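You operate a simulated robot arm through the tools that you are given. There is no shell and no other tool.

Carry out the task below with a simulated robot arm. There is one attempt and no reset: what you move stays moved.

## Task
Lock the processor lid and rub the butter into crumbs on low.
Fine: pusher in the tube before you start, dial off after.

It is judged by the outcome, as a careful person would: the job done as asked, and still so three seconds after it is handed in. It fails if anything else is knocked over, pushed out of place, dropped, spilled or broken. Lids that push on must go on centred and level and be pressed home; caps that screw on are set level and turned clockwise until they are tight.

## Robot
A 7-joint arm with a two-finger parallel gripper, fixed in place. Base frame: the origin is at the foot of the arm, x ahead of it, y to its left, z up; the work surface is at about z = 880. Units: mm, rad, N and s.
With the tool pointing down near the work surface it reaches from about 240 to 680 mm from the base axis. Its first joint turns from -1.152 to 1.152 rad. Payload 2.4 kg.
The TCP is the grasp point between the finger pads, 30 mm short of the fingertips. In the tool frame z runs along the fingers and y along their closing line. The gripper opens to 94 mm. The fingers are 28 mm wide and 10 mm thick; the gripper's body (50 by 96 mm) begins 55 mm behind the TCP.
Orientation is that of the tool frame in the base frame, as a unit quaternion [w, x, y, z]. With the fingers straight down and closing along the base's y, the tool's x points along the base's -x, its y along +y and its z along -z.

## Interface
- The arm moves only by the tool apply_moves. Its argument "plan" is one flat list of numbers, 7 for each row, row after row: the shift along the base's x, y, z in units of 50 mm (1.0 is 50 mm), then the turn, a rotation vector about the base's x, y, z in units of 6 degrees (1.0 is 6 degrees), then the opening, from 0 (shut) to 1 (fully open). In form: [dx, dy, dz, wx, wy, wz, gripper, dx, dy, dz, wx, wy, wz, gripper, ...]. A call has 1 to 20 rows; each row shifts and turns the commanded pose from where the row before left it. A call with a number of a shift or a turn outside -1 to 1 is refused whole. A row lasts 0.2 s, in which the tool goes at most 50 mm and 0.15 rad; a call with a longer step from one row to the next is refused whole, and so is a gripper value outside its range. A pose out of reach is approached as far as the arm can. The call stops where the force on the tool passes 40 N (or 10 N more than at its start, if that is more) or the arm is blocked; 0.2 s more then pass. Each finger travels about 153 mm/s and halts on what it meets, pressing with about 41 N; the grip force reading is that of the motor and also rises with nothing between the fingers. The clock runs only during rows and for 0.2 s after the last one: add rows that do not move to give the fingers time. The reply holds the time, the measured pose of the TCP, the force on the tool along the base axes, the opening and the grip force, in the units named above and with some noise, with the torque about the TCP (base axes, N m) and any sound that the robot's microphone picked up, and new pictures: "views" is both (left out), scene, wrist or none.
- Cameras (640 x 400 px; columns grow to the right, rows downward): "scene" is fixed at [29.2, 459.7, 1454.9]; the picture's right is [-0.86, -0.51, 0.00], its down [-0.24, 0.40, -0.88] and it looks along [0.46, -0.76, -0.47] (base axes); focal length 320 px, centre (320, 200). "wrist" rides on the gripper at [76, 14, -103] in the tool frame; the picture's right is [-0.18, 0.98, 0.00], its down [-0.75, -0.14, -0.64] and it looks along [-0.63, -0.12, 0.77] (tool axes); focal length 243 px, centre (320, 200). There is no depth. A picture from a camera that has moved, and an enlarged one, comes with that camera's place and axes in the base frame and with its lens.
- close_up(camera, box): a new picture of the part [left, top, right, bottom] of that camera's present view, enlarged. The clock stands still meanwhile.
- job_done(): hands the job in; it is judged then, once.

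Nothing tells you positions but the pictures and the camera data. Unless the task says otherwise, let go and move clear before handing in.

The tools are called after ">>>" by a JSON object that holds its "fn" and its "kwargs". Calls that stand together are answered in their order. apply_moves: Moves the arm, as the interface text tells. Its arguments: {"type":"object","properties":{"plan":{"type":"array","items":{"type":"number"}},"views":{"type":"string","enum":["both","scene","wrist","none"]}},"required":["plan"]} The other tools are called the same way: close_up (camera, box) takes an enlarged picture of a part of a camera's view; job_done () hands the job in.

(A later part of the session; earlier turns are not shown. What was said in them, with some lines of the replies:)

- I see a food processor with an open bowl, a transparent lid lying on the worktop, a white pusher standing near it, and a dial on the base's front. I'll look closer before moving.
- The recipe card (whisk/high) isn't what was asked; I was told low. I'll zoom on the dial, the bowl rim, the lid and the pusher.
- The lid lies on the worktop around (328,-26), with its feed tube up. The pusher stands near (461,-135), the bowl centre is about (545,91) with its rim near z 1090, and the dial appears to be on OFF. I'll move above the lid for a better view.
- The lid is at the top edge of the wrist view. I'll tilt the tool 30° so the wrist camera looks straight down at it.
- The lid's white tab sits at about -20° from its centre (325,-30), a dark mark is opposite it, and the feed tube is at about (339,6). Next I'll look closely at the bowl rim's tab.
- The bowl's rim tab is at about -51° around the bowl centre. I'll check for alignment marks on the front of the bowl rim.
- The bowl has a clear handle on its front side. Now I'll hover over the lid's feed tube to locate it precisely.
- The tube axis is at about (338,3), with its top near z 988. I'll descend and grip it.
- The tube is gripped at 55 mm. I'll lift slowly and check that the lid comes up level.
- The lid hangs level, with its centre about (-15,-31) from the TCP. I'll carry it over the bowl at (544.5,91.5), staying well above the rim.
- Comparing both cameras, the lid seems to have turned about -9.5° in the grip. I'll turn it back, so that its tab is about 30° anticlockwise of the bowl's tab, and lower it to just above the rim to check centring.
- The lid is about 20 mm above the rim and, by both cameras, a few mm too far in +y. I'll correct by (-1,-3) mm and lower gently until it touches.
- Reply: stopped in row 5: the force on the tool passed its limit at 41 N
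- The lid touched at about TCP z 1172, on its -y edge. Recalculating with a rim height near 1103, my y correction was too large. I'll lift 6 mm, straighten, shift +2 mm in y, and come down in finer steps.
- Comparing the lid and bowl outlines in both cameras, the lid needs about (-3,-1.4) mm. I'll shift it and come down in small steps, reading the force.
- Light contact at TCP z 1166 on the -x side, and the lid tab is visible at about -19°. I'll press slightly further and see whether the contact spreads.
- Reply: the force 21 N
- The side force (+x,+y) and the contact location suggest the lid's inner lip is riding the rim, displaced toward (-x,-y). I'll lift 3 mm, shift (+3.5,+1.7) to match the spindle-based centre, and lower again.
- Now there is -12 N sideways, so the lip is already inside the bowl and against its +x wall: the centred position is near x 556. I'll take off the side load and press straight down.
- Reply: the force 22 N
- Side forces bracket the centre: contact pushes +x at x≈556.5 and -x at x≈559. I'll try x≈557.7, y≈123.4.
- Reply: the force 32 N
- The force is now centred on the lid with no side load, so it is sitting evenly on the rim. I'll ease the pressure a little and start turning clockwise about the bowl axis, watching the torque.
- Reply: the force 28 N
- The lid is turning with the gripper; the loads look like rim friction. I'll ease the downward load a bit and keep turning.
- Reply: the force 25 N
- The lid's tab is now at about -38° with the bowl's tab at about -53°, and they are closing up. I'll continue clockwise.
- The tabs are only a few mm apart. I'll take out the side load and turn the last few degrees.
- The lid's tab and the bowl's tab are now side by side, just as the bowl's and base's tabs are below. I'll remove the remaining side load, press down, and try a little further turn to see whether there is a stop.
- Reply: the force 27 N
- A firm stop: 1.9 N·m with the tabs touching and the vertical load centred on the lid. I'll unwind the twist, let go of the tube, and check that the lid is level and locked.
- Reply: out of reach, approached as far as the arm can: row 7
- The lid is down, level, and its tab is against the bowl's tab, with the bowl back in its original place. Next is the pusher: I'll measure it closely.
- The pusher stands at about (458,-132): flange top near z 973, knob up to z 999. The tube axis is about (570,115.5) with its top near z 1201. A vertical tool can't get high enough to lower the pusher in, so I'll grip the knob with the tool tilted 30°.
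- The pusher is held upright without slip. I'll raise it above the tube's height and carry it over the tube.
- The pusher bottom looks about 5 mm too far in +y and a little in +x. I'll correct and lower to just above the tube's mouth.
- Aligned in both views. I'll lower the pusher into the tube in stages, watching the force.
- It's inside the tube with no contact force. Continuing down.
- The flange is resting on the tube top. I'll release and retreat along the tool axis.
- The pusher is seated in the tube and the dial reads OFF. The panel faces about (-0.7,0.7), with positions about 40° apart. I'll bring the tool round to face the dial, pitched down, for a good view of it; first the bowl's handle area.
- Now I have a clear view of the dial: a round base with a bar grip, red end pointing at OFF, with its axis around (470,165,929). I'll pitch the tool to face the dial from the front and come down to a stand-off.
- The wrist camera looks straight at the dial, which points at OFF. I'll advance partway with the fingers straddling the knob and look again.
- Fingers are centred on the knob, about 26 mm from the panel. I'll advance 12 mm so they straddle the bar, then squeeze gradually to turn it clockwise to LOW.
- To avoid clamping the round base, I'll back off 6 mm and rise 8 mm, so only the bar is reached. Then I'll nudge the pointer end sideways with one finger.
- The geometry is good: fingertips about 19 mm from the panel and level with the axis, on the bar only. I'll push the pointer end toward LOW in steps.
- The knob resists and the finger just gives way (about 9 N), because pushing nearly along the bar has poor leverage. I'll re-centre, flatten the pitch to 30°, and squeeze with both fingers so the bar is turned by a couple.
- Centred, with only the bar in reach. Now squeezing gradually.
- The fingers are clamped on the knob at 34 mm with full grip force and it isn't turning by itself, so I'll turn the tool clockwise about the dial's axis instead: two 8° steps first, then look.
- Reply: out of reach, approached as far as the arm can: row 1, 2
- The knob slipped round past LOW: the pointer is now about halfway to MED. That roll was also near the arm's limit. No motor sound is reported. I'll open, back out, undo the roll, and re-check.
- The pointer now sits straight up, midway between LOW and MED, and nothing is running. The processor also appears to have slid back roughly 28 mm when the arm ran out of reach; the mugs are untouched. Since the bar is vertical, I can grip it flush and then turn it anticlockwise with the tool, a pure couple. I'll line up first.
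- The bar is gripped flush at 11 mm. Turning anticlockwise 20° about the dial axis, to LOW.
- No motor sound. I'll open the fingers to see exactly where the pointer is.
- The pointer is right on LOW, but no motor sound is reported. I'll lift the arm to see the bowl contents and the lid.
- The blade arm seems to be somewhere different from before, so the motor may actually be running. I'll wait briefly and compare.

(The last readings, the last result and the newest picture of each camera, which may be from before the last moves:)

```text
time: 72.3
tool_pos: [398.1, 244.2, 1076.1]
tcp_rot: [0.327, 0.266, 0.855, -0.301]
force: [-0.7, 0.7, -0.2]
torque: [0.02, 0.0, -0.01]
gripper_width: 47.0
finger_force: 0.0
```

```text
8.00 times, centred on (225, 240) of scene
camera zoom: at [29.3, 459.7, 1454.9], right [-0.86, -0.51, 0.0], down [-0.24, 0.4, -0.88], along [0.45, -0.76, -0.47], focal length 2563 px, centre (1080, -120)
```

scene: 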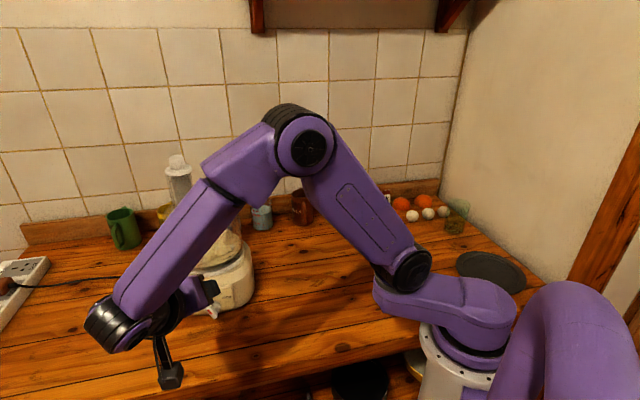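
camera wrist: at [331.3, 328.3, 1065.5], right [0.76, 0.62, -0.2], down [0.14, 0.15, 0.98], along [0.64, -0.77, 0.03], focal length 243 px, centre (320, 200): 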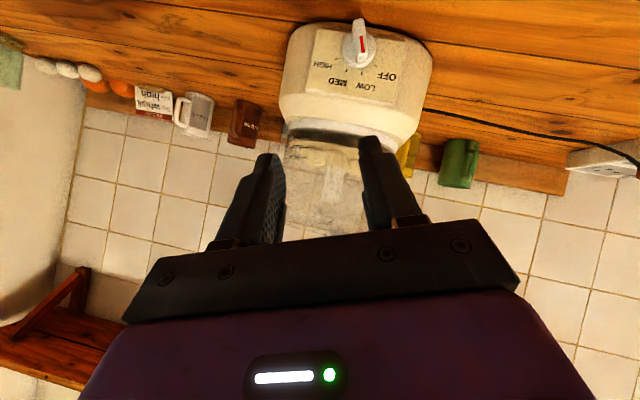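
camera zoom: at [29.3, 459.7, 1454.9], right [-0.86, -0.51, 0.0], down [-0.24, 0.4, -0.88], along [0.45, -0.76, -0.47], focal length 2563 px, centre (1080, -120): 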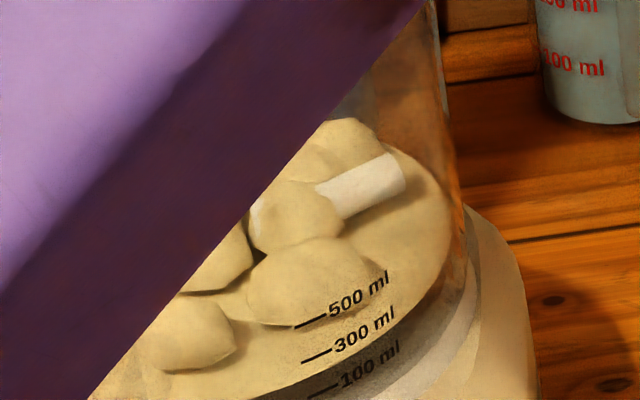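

The blade is turning, so the lid interlock is satisfied and it's running on LOW. I'll return to the dial stand-off so I can switch off promptly, and watch the contents.

>>> {"fn": "apply_moves", "kwargs": {"plan": [0.3, -0.3, -0.3, 0, 0, 0, 0.5, 0, 0, -0.95, 0, 0, 0, 0.5, 0.2, -0.2, -0.9, 0, 0, 0, 0.5, 0.4, -0.4, -0.6, 0, 0, 0, 0.5], "views": "wrist"}}

>>> {"fn": "close_up", "kwargs": {"camera": "scene", "box": [160, 200, 260, 280]}}

>>> {"fn": "close_up", "kwargs": {"camera": "wrist", "box": [230, 70, 410, 200]}}

```text
time: 73.3
tool_pos: [443.2, 198.1, 940.3]
tcp_rot: [0.328, 0.266, 0.855, -0.3]
force: [0.8, 0.0, 0.0]
torque: [-0.03, 0.0, 0.02]
gripper_width: 46.9
finger_force: 0.0
camera wrist: at [361.6, 298.0, 944.1], right [0.76, 0.62, -0.2], down [0.14, 0.15, 0.98], along [0.64, -0.77, 0.03], focal length 243 px, centre (320, 200)
```

wrist: 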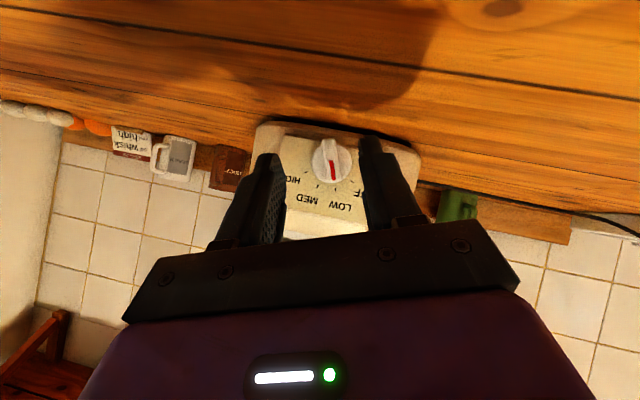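

```text
5.00 times, centred on (210, 240) of scene
camera zoom: at [29.2, 459.7, 1454.9], right [-0.86, -0.51, 0.0], down [-0.24, 0.4, -0.88], along [0.46, -0.76, -0.47], focal length 1602 px, centre (870, 0)
```

zoom: 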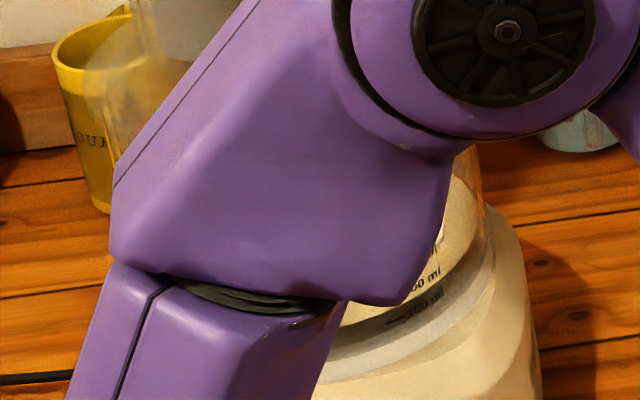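

```text
3.08 times, centred on (320, 135) of wrist
camera zoom: at [361.6, 298.0, 944.1], right [0.76, 0.62, -0.2], down [0.14, 0.15, 0.98], along [0.64, -0.77, 0.03], focal length 746 px, centre (320, 400)
```

zoom: 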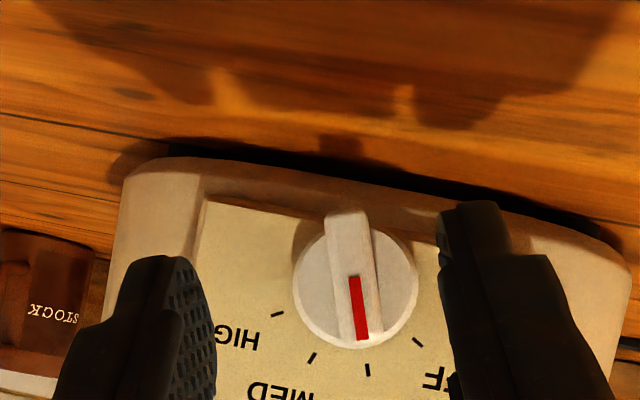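

From here the arm hides the bowl, so I'll back up to where the contents can be seen, and watch.

>>> {"fn": "apply_moves", "kwargs": {"plan": [-0.4, 0.4, 0.6, 0, 0, 0, 0.5, -0.3, 0.3, 0.9, 0, 0, 0, 0.5, -0.4, 0.4, 0.95, 0, 0, 0, 0.5, -0.3, 0.3, 0.6, 0, 0, 0, 0.5], "views": "scene"}}

>>> {"fn": "close_up", "kwargs": {"camera": "scene", "box": [160, 200, 260, 280]}}

>>> {"fn": "close_up", "kwargs": {"camera": "wrist", "box": [220, 60, 420, 220]}}

```text
refused: row 3 steps farther than a row can; nothing moved
```

```text
5.00 times, centred on (210, 240) of scene
camera zoom: at [29.2, 459.7, 1454.9], right [-0.86, -0.51, 0.0], down [-0.24, 0.4, -0.88], along [0.46, -0.76, -0.47], focal length 1602 px, centre (870, 0)
```

zoom: 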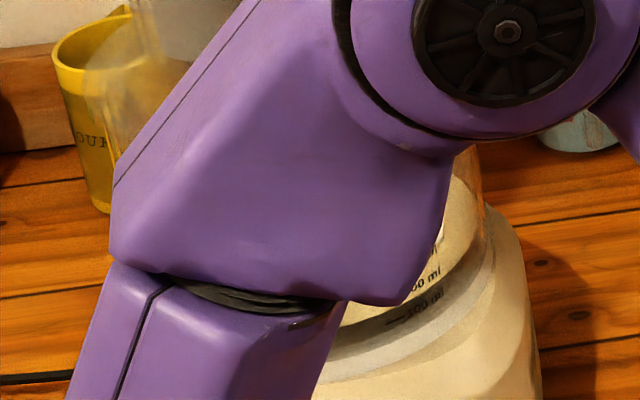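

```text
2.50 times, centred on (320, 140) of wrist
camera zoom: at [361.6, 298.0, 944.1], right [0.76, 0.62, -0.2], down [0.14, 0.15, 0.98], along [0.64, -0.77, 0.03], focal length 606 px, centre (320, 350)
```

zoom: 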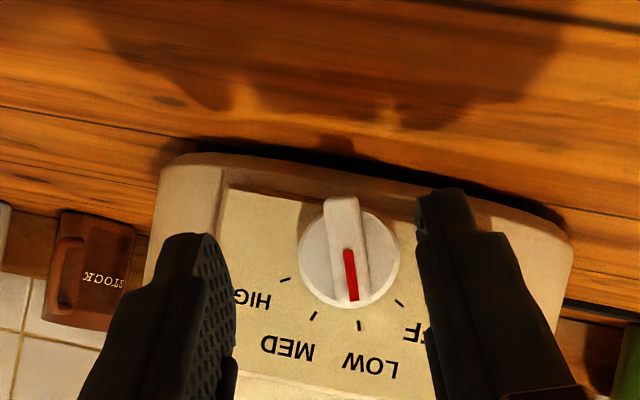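

>>> {"fn": "apply_moves", "kwargs": {"plan": [-0.4, 0.4, 0.6, 0, 0, 0, 0.5, -0.2, 0.2, 0.9, 0, 0, 0, 0.5, -0.2, 0.2, 0.9, 0, 0, 0, 0.5, -0.3, 0.3, 0.5, 0, 0, 0, 0.5], "views": "scene"}}

>>> {"fn": "close_up", "kwargs": {"camera": "scene", "box": [160, 200, 260, 280]}}

>>> {"fn": "close_up", "kwargs": {"camera": "wrist", "box": [220, 60, 420, 220]}}

```text
time: 74.3
tool_pos: [390.1, 253.9, 1083.2]
tcp_rot: [0.328, 0.267, 0.855, -0.301]
force: [0.4, -0.3, -0.6]
torque: [-0.02, -0.02, 0.01]
gripper_width: 47.1
finger_force: 0.1
```

scene: 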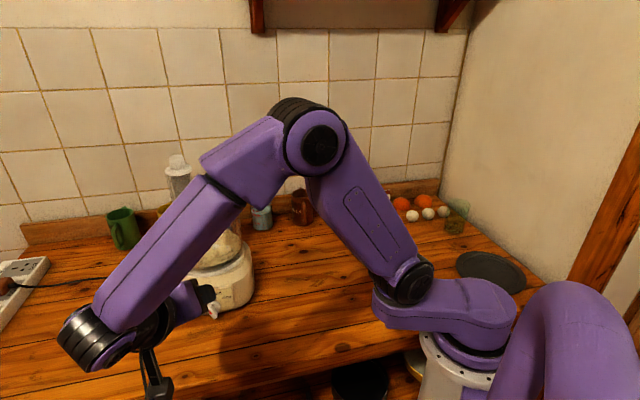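

```text
5.00 times, centred on (210, 240) of scene
camera zoom: at [29.3, 459.7, 1454.9], right [-0.86, -0.51, 0.0], down [-0.24, 0.4, -0.88], along [0.46, -0.76, -0.47], focal length 1602 px, centre (870, 0)
```

zoom: 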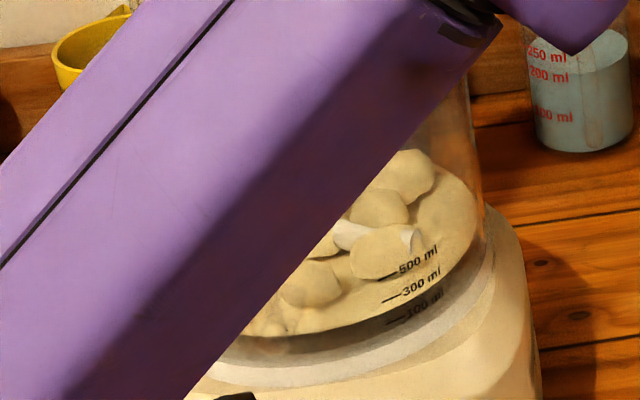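

```text
2.50 times, centred on (320, 140) of wrist
camera zoom: at [308.3, 354.7, 1087.0], right [0.76, 0.62, -0.2], down [0.14, 0.15, 0.98], along [0.63, -0.77, 0.03], focal length 606 px, centre (320, 350)
```

zoom: 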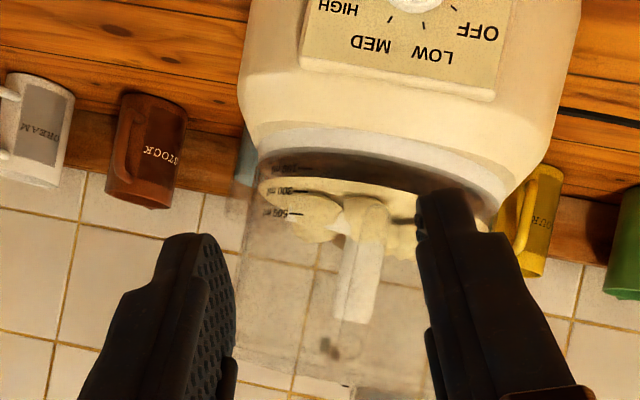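

Running, and the lumps look slightly smaller. I'll wait in short intervals and watch.

>>> {"fn": "apply_moves", "kwargs": {"plan": [0, 0, 0, 0, 0, 0, 0.5, 0, 0, 0, 0, 0, 0, 0.5, 0, 0, 0, 0, 0, 0, 0.5, 0, 0, 0, 0, 0, 0, 0.5, 0, 0, 0, 0, 0, 0, 0.5, 0, 0, 0, 0, 0, 0, 0.5, 0, 0, 0, 0, 0, 0, 0.5, 0, 0, 0, 0, 0, 0, 0.5, 0, 0, 0, 0, 0, 0, 0.5], "views": "none"}}

>>> {"fn": "close_up", "kwargs": {"camera": "scene", "box": [160, 200, 260, 280]}}

```text
time: 76.3
tool_pos: [390.3, 253.8, 1084.0]
tcp_rot: [0.328, 0.267, 0.855, -0.301]
force: [0.1, 0.1, 0.6]
torque: [0.03, 0.04, 0.02]
gripper_width: 47.4
finger_force: 0.0
```

```text
5.00 times, centred on (210, 240) of scene
camera zoom: at [29.2, 459.7, 1454.9], right [-0.86, -0.51, 0.0], down [-0.24, 0.4, -0.88], along [0.46, -0.76, -0.47], focal length 1602 px, centre (870, 0)
```

zoom: 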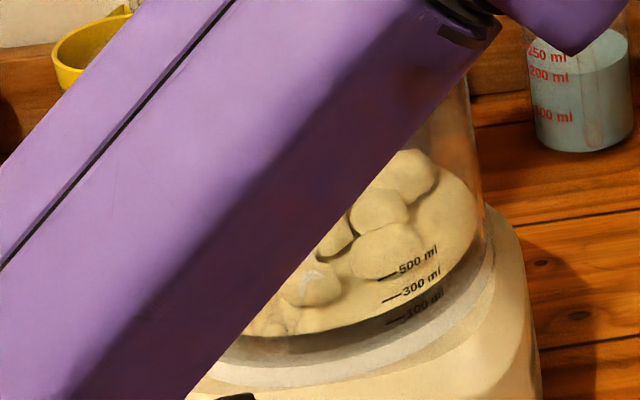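

>>> {"fn": "apply_moves", "kwargs": {"plan": [0, 0, 0, 0, 0, 0, 0.5, 0, 0, 0, 0, 0, 0, 0.5, 0, 0, 0, 0, 0, 0, 0.5, 0, 0, 0, 0, 0, 0, 0.5, 0, 0, 0, 0, 0, 0, 0.5, 0, 0, 0, 0, 0, 0, 0.5, 0, 0, 0, 0, 0, 0, 0.5, 0, 0, 0, 0, 0, 0, 0.5, 0, 0, 0, 0, 0, 0, 0.5], "views": "none"}}

>>> {"fn": "close_up", "kwargs": {"camera": "scene", "box": [160, 200, 260, 280]}}

>>> {"fn": "close_up", "kwargs": {"camera": "wrist", "box": [220, 60, 420, 220]}}

```text
time: 78.3
tool_pos: [390.9, 254.0, 1084.0]
tcp_rot: [0.327, 0.266, 0.855, -0.301]
force: [-0.8, 0.5, -0.7]
torque: [-0.01, 0.02, -0.03]
gripper_width: 46.9
finger_force: 0.0
```

```text
5.00 times, centred on (210, 240) of scene
camera zoom: at [29.2, 459.7, 1454.9], right [-0.86, -0.51, 0.0], down [-0.24, 0.4, -0.88], along [0.46, -0.76, -0.47], focal length 1602 px, centre (870, 0)
```

zoom: 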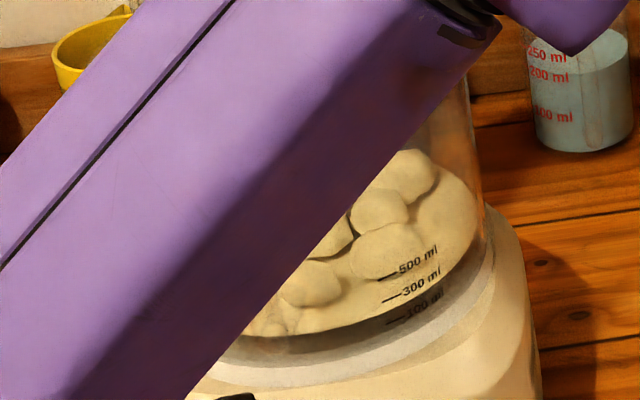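

```text
2.50 times, centred on (320, 140) of wrist
camera zoom: at [308.5, 354.7, 1086.6], right [0.76, 0.62, -0.2], down [0.14, 0.15, 0.98], along [0.64, -0.77, 0.03], focal length 606 px, centre (320, 350)
```

zoom: 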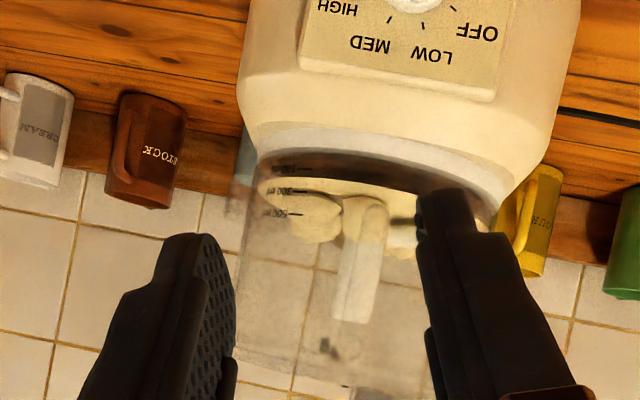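

>>> {"fn": "apply_moves", "kwargs": {"plan": [-0.1, 0.1, 0.95, 0, 0, 0, 0.5, -0.1, 0.1, 0.95, 0, 0, 0, 0.5, 0, 0, 0.95, 0, 0, 0, 0.5, 0, 0, 0, 0, 0, 0, 0.5, 0, 0, 0, 0, 0, 0, 0.5, 0, 0, 0, 0, 0, 0, 0.5, 0, 0, 0, 0, 0, 0, 0.5, 0, 0, 0, 0, 0, 0, 0.5, 0, 0, 0, 0, 0, 0, 0.5, 0, 0, 0, 0, 0, 0, 0.5], "views": "scene"}}

>>> {"fn": "close_up", "kwargs": {"camera": "scene", "box": [160, 200, 260, 280]}}

```text
time: 80.5
tool_pos: [379.1, 263.4, 1224.6]
tcp_rot: [0.327, 0.267, 0.855, -0.301]
force: [-0.2, -0.7, 0.0]
torque: [-0.01, 0.0, -0.01]
gripper_width: 46.8
finger_force: 0.0
```

scene: 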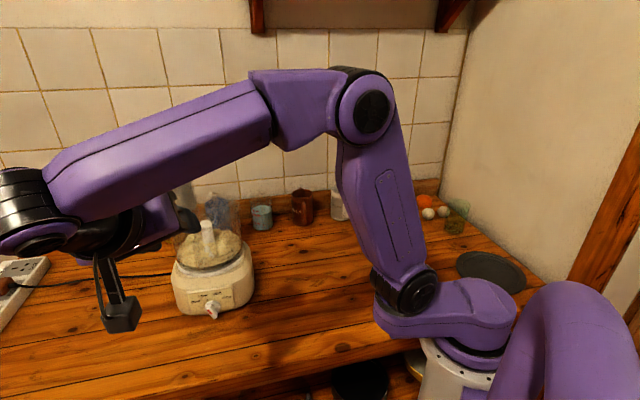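

```text
5.00 times, centred on (210, 240) of scene
camera zoom: at [29.2, 459.7, 1454.9], right [-0.86, -0.51, 0.0], down [-0.24, 0.4, -0.88], along [0.46, -0.76, -0.47], focal length 1602 px, centre (870, 0)
```

zoom: 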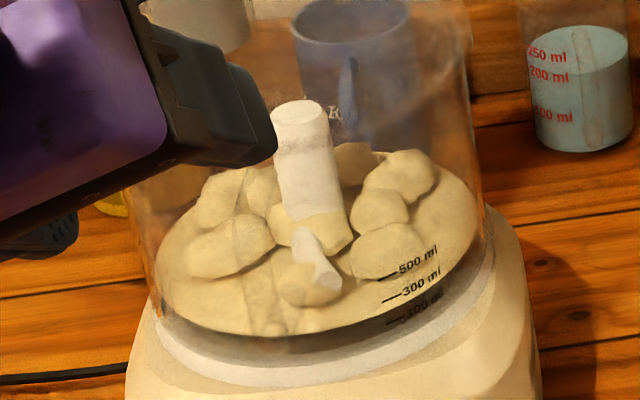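

Now I can see the whole bowl. I'll keep waiting and comparing.

>>> {"fn": "apply_moves", "kwargs": {"plan": [0, 0, 0, 0, 0, 0, 0.5, 0, 0, 0, 0, 0, 0, 0.5, 0, 0, 0, 0, 0, 0, 0.5, 0, 0, 0, 0, 0, 0, 0.5, 0, 0, 0, 0, 0, 0, 0.5, 0, 0, 0, 0, 0, 0, 0.5, 0, 0, 0, 0, 0, 0, 0.5, 0, 0, 0, 0, 0, 0, 0.5, 0, 0, 0, 0, 0, 0, 0.5, 0, 0, 0, 0, 0, 0, 0.5, 0, 0, 0, 0, 0, 0, 0.5, 0, 0, 0, 0, 0, 0, 0.5, 0, 0, 0, 0, 0, 0, 0.5], "views": "none"}}

>>> {"fn": "close_up", "kwargs": {"camera": "scene", "box": [160, 200, 260, 280]}}

```text
time: 83.3
tool_pos: [378.8, 264.6, 1225.1]
tcp_rot: [0.328, 0.266, 0.855, -0.301]
force: [-0.6, 0.1, -0.4]
torque: [0.03, 0.01, 0.0]
gripper_width: 46.9
finger_force: 0.0
```

```text
5.00 times, centred on (210, 240) of scene
camera zoom: at [29.2, 459.7, 1454.9], right [-0.86, -0.51, 0.0], down [-0.24, 0.4, -0.88], along [0.46, -0.76, -0.47], focal length 1602 px, centre (870, 0)
```

zoom: 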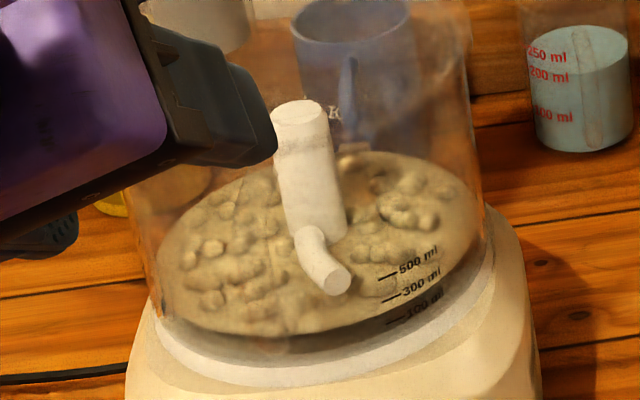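

The contents have broken down. Let me look closely.

>>> {"fn": "close_up", "kwargs": {"camera": "scene", "box": [180, 225, 250, 275]}}

>>> {"fn": "close_up", "kwargs": {"camera": "wrist", "box": [220, 20, 420, 180]}}

```text
8.00 times, centred on (215, 250) of scene
camera zoom: at [29.2, 459.7, 1454.9], right [-0.86, -0.51, 0.0], down [-0.24, 0.4, -0.88], along [0.46, -0.76, -0.47], focal length 2563 px, centre (1160, -200)
```

zoom: 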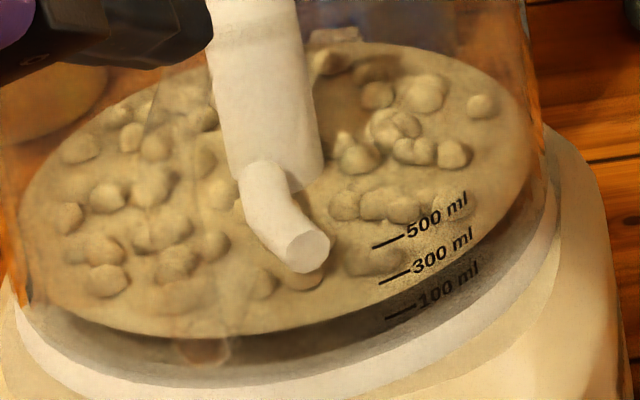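

```text
2.50 times, centred on (320, 100) of wrist
camera zoom: at [296.5, 364.7, 1228.6], right [0.76, 0.62, -0.2], down [0.14, 0.15, 0.98], along [0.64, -0.77, 0.03], focal length 606 px, centre (320, 450)
```

zoom: 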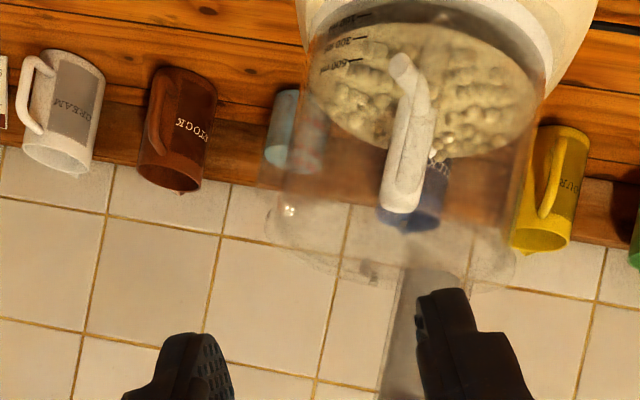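

It now looks like crumbs, so it's time to switch off. Going back to the dial along the same path.

>>> {"fn": "apply_moves", "kwargs": {"plan": [0, 0, -0.95, 0, 0, 0, 0.5, 0.1, -0.1, -0.95, 0, 0, 0, 0.5, 0.1, -0.1, -0.95, 0, 0, 0, 0.5, 0.3, -0.3, -0.5, 0, 0, 0, 0.5, 0.2, -0.2, -0.9, 0, 0, 0, 0.5, 0.2, -0.2, -0.9, 0, 0, 0, 0.5, 0.4, -0.4, -0.6, 0, 0, 0, 0.4, 0.3, -0.3, -0.15, 0, 0, 0, 0.35, 0.2, -0.2, -0.1, 0, 0, 0, 0.3], "views": "wrist"}}

>>> {"fn": "close_up", "kwargs": {"camera": "wrist", "box": [230, 90, 410, 220]}}

```text
time: 85.3
tool_pos: [468.1, 172.8, 927.2]
tcp_rot: [0.327, 0.267, 0.855, -0.301]
force: [-0.3, -0.4, -1.0]
torque: [0.01, 0.01, 0.0]
gripper_width: 28.0
finger_force: 0.2
camera wrist: at [386.2, 273.9, 930.5], right [0.76, 0.62, -0.2], down [0.14, 0.15, 0.98], along [0.64, -0.77, 0.03], focal length 243 px, centre (320, 200)
```

wrist: 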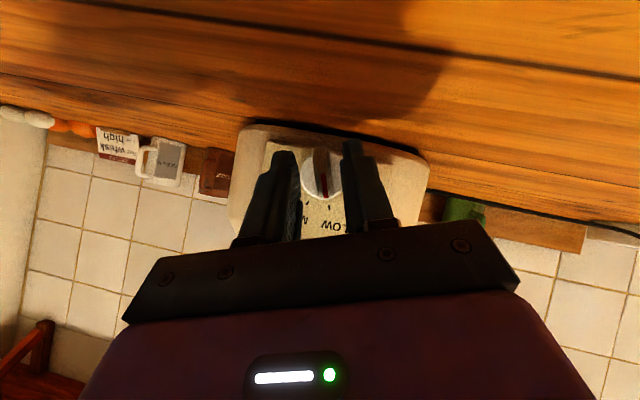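

```text
3.08 times, centred on (320, 155) of wrist
camera zoom: at [386.2, 273.9, 930.5], right [0.76, 0.62, -0.2], down [0.14, 0.15, 0.98], along [0.64, -0.77, 0.03], focal length 746 px, centre (320, 338)
```

zoom: 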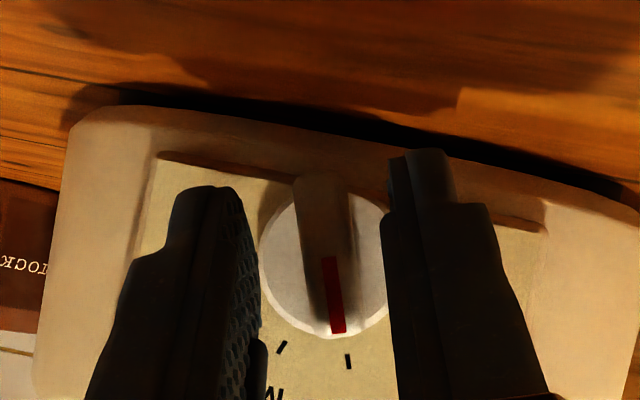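

The bar is between the fingers. I'll close and start turning anticlockwise toward OFF.

>>> {"fn": "apply_moves", "kwargs": {"plan": [0, 0, 0, 0, 0, 0, 0.15, 0, 0, 0, 0, 0, 0, 0.05, 0.0182, 0.0182, -0.011, -0.825, 0.825, 0, 0.05, 0.0171, 0.0171, -0.0144, -0.825, 0.825, 0, 0.05], "views": "none"}}

```text
time: 86.3
tool_pos: [470.2, 176.7, 926.1]
tcp_rot: [0.274, 0.209, 0.852, -0.395]
force: [-2.3, 6.4, 3.9]
torque: [0.05, 0.04, -0.64]
gripper_width: 10.9
finger_force: 40.8
```

>>> {"fn": "apply_moves", "kwargs": {"plan": [0.0157, 0.0157, -0.017, -0.825, 0.825, 0, 0.05, 0.0143, 0.0143, -0.02, -0.825, 0.825, 0, 0.05], "views": "none"}}

>>> {"fn": "close_up", "kwargs": {"camera": "wrist", "box": [220, 80, 420, 230]}}

```text
time: 86.9
tool_pos: [471.7, 175.9, 924.0]
tcp_rot: [0.217, 0.151, 0.833, -0.486]
force: [-11.1, 11.0, 10.4]
torque: [-0.11, -0.02, -0.95]
gripper_width: 10.6
finger_force: 41.2
```

```text
2.67 times, centred on (320, 155) of wrist
camera zoom: at [389.0, 276.7, 920.6], right [0.61, 0.47, -0.64], down [0.45, 0.46, 0.77], along [0.65, -0.75, 0.07], focal length 647 px, centre (320, 320)
```

zoom: 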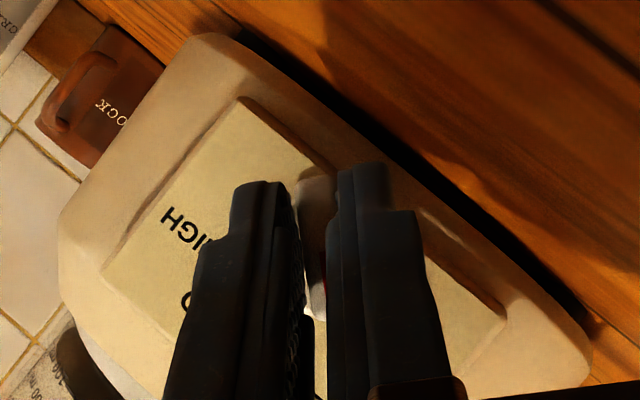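

The bar follows. It is pressing slightly into the panel, so I'll ease outward while turning the last 12°.

>>> {"fn": "apply_moves", "kwargs": {"plan": [-0.01, 0.031, -0.005, -0.707, 0.707, 0, 0.05, -0.001, 0.02, -0.01, -0.707, 0.707, 0, 0.05], "views": "none"}}

>>> {"fn": "close_up", "kwargs": {"camera": "wrist", "box": [220, 80, 420, 230]}}

```text
time: 87.5
tool_pos: [472.4, 177.2, 922.5]
tcp_rot: [0.164, 0.099, 0.81, -0.555]
force: [-2.8, -1.4, 0.7]
torque: [-0.05, -0.25, -0.51]
gripper_width: 10.6
finger_force: 40.9
```

```text
2.67 times, centred on (320, 155) of wrist
camera zoom: at [389.4, 276.9, 916.7], right [0.51, 0.36, -0.78], down [0.55, 0.56, 0.62], along [0.66, -0.74, 0.09], focal length 647 px, centre (320, 320)
```

zoom: 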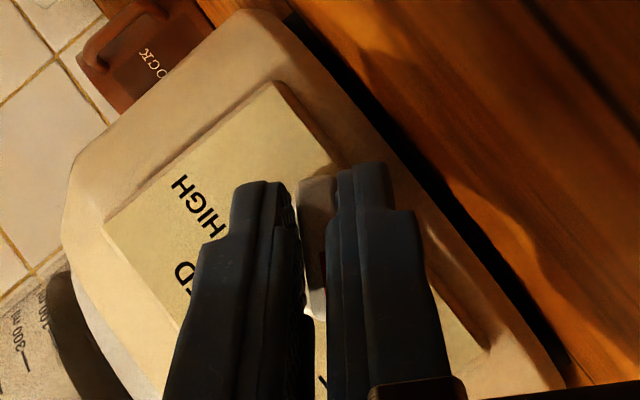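

>>> {"fn": "apply_moves", "kwargs": {"plan": [0, 0, 0, 0, 0, 0, 0.25, -0.2, 0.2, 0.1, 0, 0, 0, 0.3, -0.3, 0.3, 0.15, 0, 0, 0, 0.35, -0.2, 0.2, 0.1, 0, 0, 0, 0.35], "views": "both"}}

>>> {"fn": "close_up", "kwargs": {"camera": "wrist", "box": [230, 70, 410, 200]}}

```text
time: 88.5
tool_pos: [437.1, 214.3, 941.4]
tcp_rot: [0.165, 0.097, 0.81, -0.554]
force: [-0.5, -0.1, 1.0]
torque: [-0.02, 0.02, -0.01]
gripper_width: 32.9
finger_force: 0.1
camera wrist: at [354.4, 313.4, 935.5], right [0.51, 0.36, -0.78], down [0.55, 0.56, 0.62], along [0.67, -0.74, 0.09], focal length 243 px, centre (320, 200)
```

scene: 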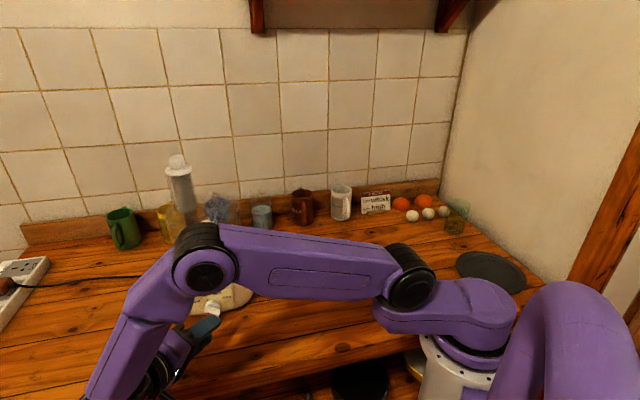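
wrist: 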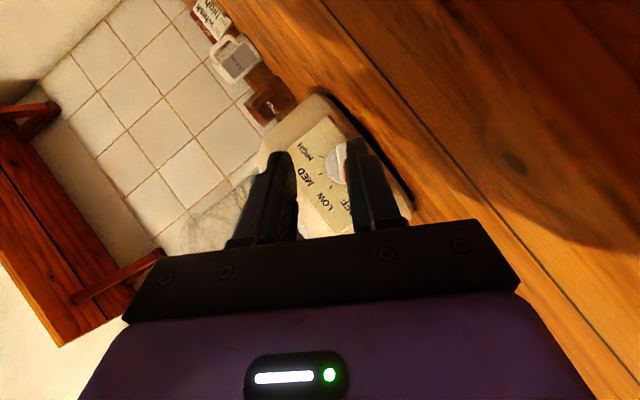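

```text
3.08 times, centred on (320, 135) of wrist
camera zoom: at [354.4, 313.4, 935.5], right [0.51, 0.36, -0.78], down [0.55, 0.56, 0.62], along [0.67, -0.74, 0.09], focal length 746 px, centre (320, 400)
```

zoom: 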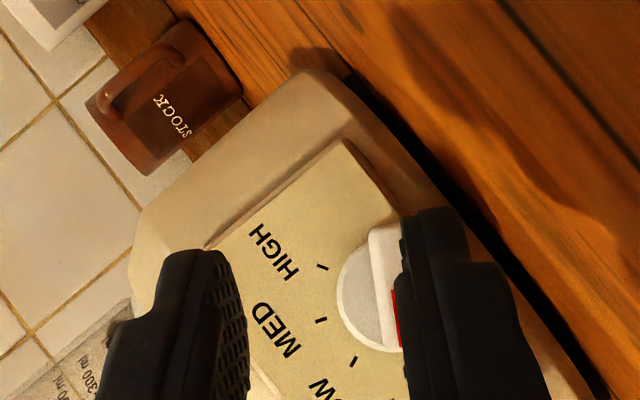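

>>> {"fn": "apply_moves", "kwargs": {"plan": [-0.4, 0.4, 0.5, 0, 0, 0, 0.5, -0.2, 0.2, 0.9, 0.7, -0.7, 0, 0.5, 0, 0, 0.9, 0.7, -0.7, 0, 0.5, 0, 0, 0.9, 0.7, -0.7, 0, 0.5, 0, 0, 0.9, 0.7, -0.7, 0, 0.5], "views": "both"}}

>>> {"fn": "close_up", "kwargs": {"camera": "scene", "box": [150, 200, 270, 330]}}

>>> {"fn": "close_up", "kwargs": {"camera": "scene", "box": [180, 280, 240, 325]}}

```text
time: 89.7
tool_pos: [404.6, 243.5, 1145.0]
tcp_rot: [0.265, 0.201, 0.849, -0.41]
force: [-0.2, 0.3, -0.5]
torque: [0.02, 0.01, 0.01]
gripper_width: 47.2
finger_force: 0.1
camera wrist: at [324.6, 344.3, 1144.6], right [0.69, 0.55, -0.47], down [0.32, 0.34, 0.88], along [0.64, -0.76, 0.06], focal length 243 px, centre (320, 200)
```

scene: 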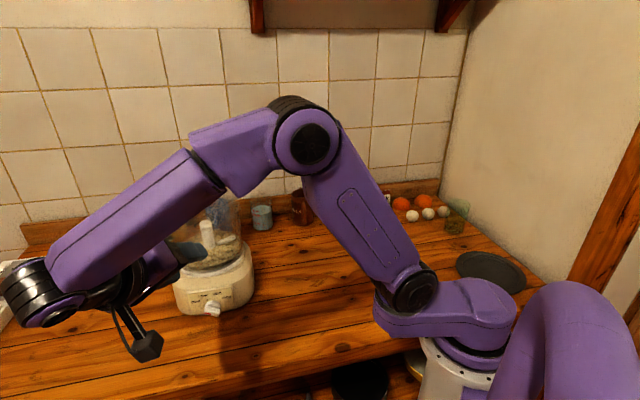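
wrist: 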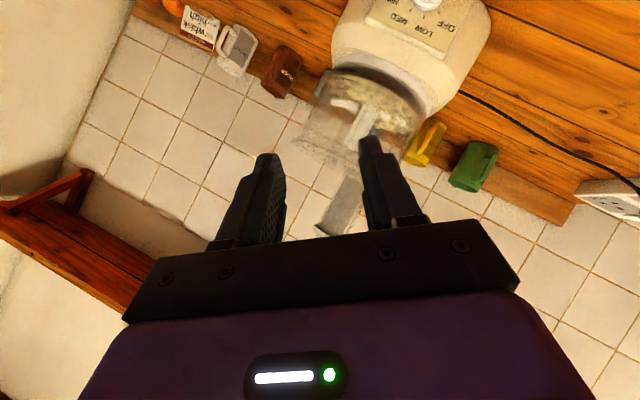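

```text
3.08 times, centred on (210, 265) of scene
camera zoom: at [29.2, 459.7, 1454.9], right [-0.86, -0.51, 0.0], down [-0.24, 0.4, -0.88], along [0.46, -0.76, -0.47], focal length 986 px, centre (658, 0)
```

zoom: 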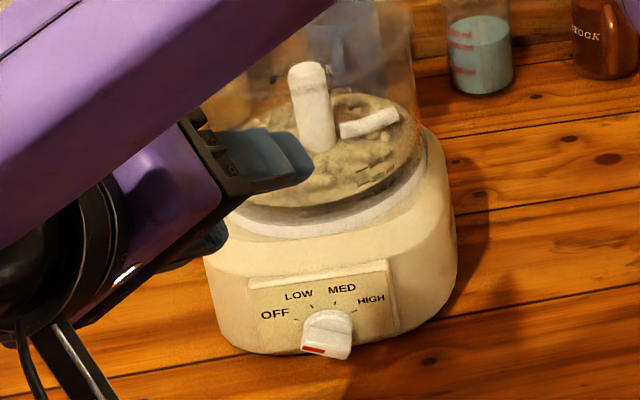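

```text
8.89 times, centred on (210, 302) of scene
camera zoom: at [29.2, 459.7, 1454.9], right [-0.86, -0.51, 0.0], down [-0.24, 0.4, -0.88], along [0.46, -0.76, -0.47], focal length 2848 px, centre (1298, -711)
```

zoom: 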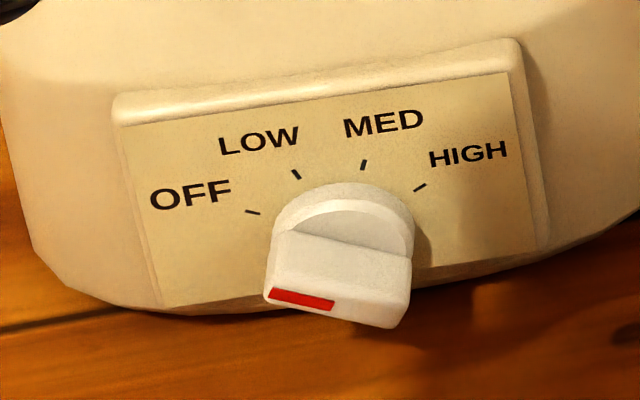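

The dial is back on OFF. I'll move the arm further clear and confirm that the blade has stopped and everything is in place.

>>> {"fn": "apply_moves", "kwargs": {"plan": [-0.2, 0.1, 0.8, 0.5, -0.5, 0, 0.5, -0.2, 0, 0.8, 0.5, -0.5, 0, 0.5, -0.3, 0, 0.6, 0, 0, 0, 0.5, 0, 0, 0, 0, 0, 0, 0.5], "views": "scene"}}

>>> {"fn": "close_up", "kwargs": {"camera": "scene", "box": [150, 200, 270, 330]}}

```text
time: 90.7
tool_pos: [372.5, 248.7, 1257.2]
tcp_rot: [0.298, 0.235, 0.855, -0.354]
force: [0.1, 0.3, 0.4]
torque: [0.0, -0.02, 0.0]
gripper_width: 46.8
finger_force: 0.1
```

scene: 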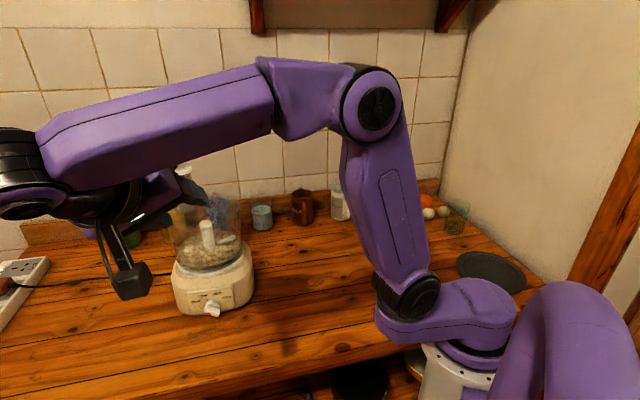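

```text
3.08 times, centred on (210, 265) of scene
camera zoom: at [29.2, 459.7, 1454.9], right [-0.86, -0.51, 0.0], down [-0.24, 0.4, -0.88], along [0.46, -0.76, -0.47], focal length 986 px, centre (658, 0)
```

zoom: 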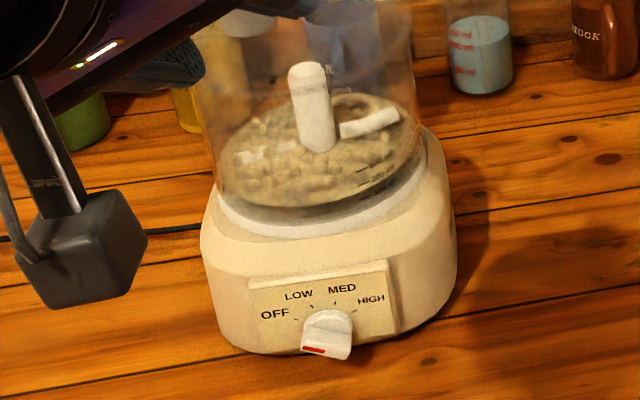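

The blade is in the same place as before, so it has stopped, and the contents are even crumbs. I'll clear the view and check the lid, pusher and mugs.

>>> {"fn": "apply_moves", "kwargs": {"plan": [-0.6, 0, 0.5, 0.7, -0.7, 0, 0.5, -0.6, -0.3, 0.5, 0.7, -0.7, 0, 0.5, -0.5, -0.7, 0.2, 0.5, 0.5, 0, 0.5, 0, -0.9, 0, 0.7, 0.7, 0, 0.5, 0, -0.9, 0, 0.7, 0.7, 0, 0.5, 0, 0, 0, 0, 0, 0, 0.5], "views": "both"}}

>>> {"fn": "close_up", "kwargs": {"camera": "scene", "box": [100, 140, 280, 260]}}

>>> {"fn": "close_up", "kwargs": {"camera": "scene", "box": [195, 175, 255, 225]}}

```text
time: 92.1
tool_pos: [287.9, 107.5, 1315.4]
tcp_rot: [0.225, 0.287, 0.906, -0.213]
force: [-0.6, -0.2, -0.1]
torque: [-0.02, -0.01, -0.03]
gripper_width: 47.3
finger_force: 0.0
camera wrist: at [210.2, 204.1, 1356.9], right [0.74, 0.65, -0.15], down [0.28, -0.09, 0.95], along [0.61, -0.75, -0.25], focal length 243 px, centre (320, 200)
```

scene: 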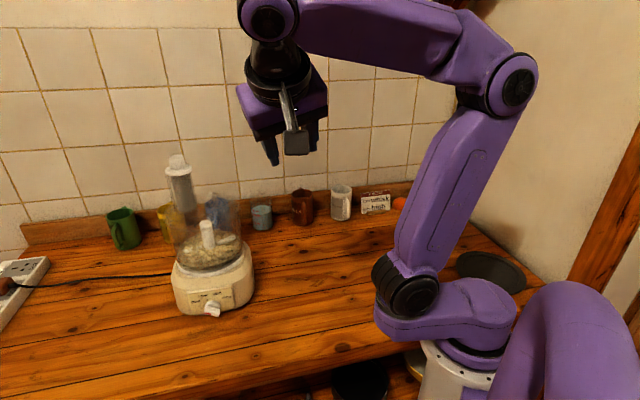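
wrist: 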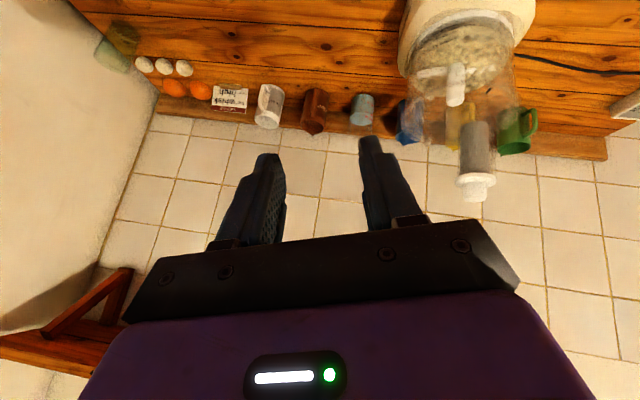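

```text
3.33 times, centred on (190, 200) of scene
camera zoom: at [29.2, 459.7, 1454.9], right [-0.86, -0.51, 0.0], down [-0.24, 0.4, -0.88], along [0.46, -0.76, -0.47], focal length 1068 px, centre (753, 200)
```

zoom: 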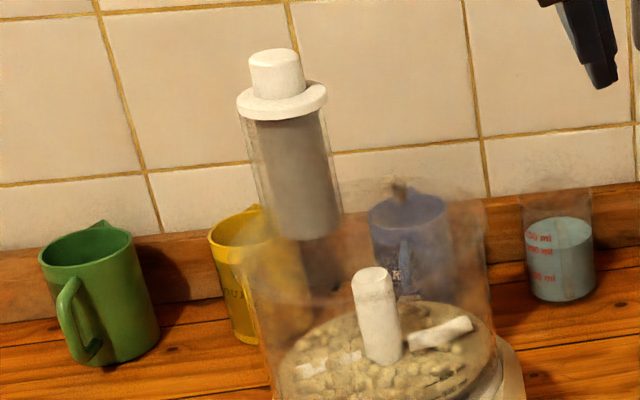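

```text
8.00 times, centred on (225, 200) of scene
camera zoom: at [29.2, 459.7, 1454.9], right [-0.86, -0.51, 0.0], down [-0.24, 0.4, -0.88], along [0.46, -0.76, -0.47], focal length 2563 px, centre (1080, 200)
```

zoom: 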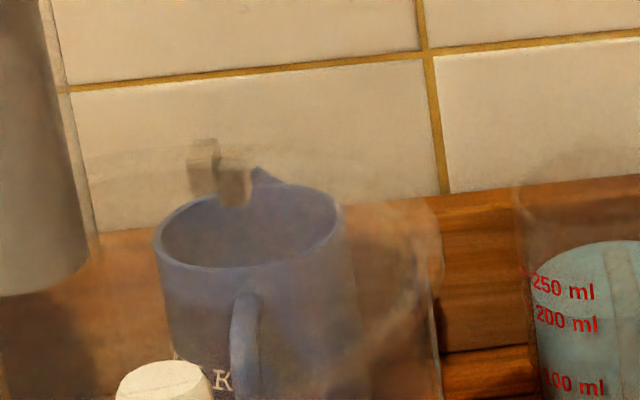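

The outcome checks out:
- **Lid:** locked, its tab against the bowl's tab.
- **Pusher:** seated in the feed tube.
- **Butter:** rubbed into crumbs, with the blade stopped.
- **Dial:** on OFF.
- **Surroundings:** the mugs and other items are where they were, and the arm is clear.

The processor itself slid back about 27 mm earlier, without touching anything. I'm leaving it there, because pulling it back could disturb the lid or dial. Handing in.

>>> {"fn": "job_done", "kwargs": {}}

```text
The job is handed in.
```

The butter is rubbed into crumbs and the processor is off, with the arm clear. I've handed the job in, but the result hasn't come back.

- **Lid and pusher:** The lid is on level and turned clockwise until its tab stopped against the bowl's tab. The pusher was in the feed tube before anything started.
- **Run:** It ran on LOW for about 17 seconds until the lumps had broken into crumbs. I then turned the dial back to OFF, and the blade has stopped.

Two things did not go cleanly:

- **The processor moved:** It slid back about 27 mm when the arm ran out of reach at the dial. It didn't touch anything, and the mugs and other items are where they were. I left it there, because pulling it back could have disturbed the lid or the dial.
- **The dial overshot:** On the first try it went past LOW to about halfway to MED. I saw no sign it was running there and set it back to LOW, but I couldn't see the bowl at that moment. The robot's microphone never picked up the motor, so it may have run briefly before reaching LOW.
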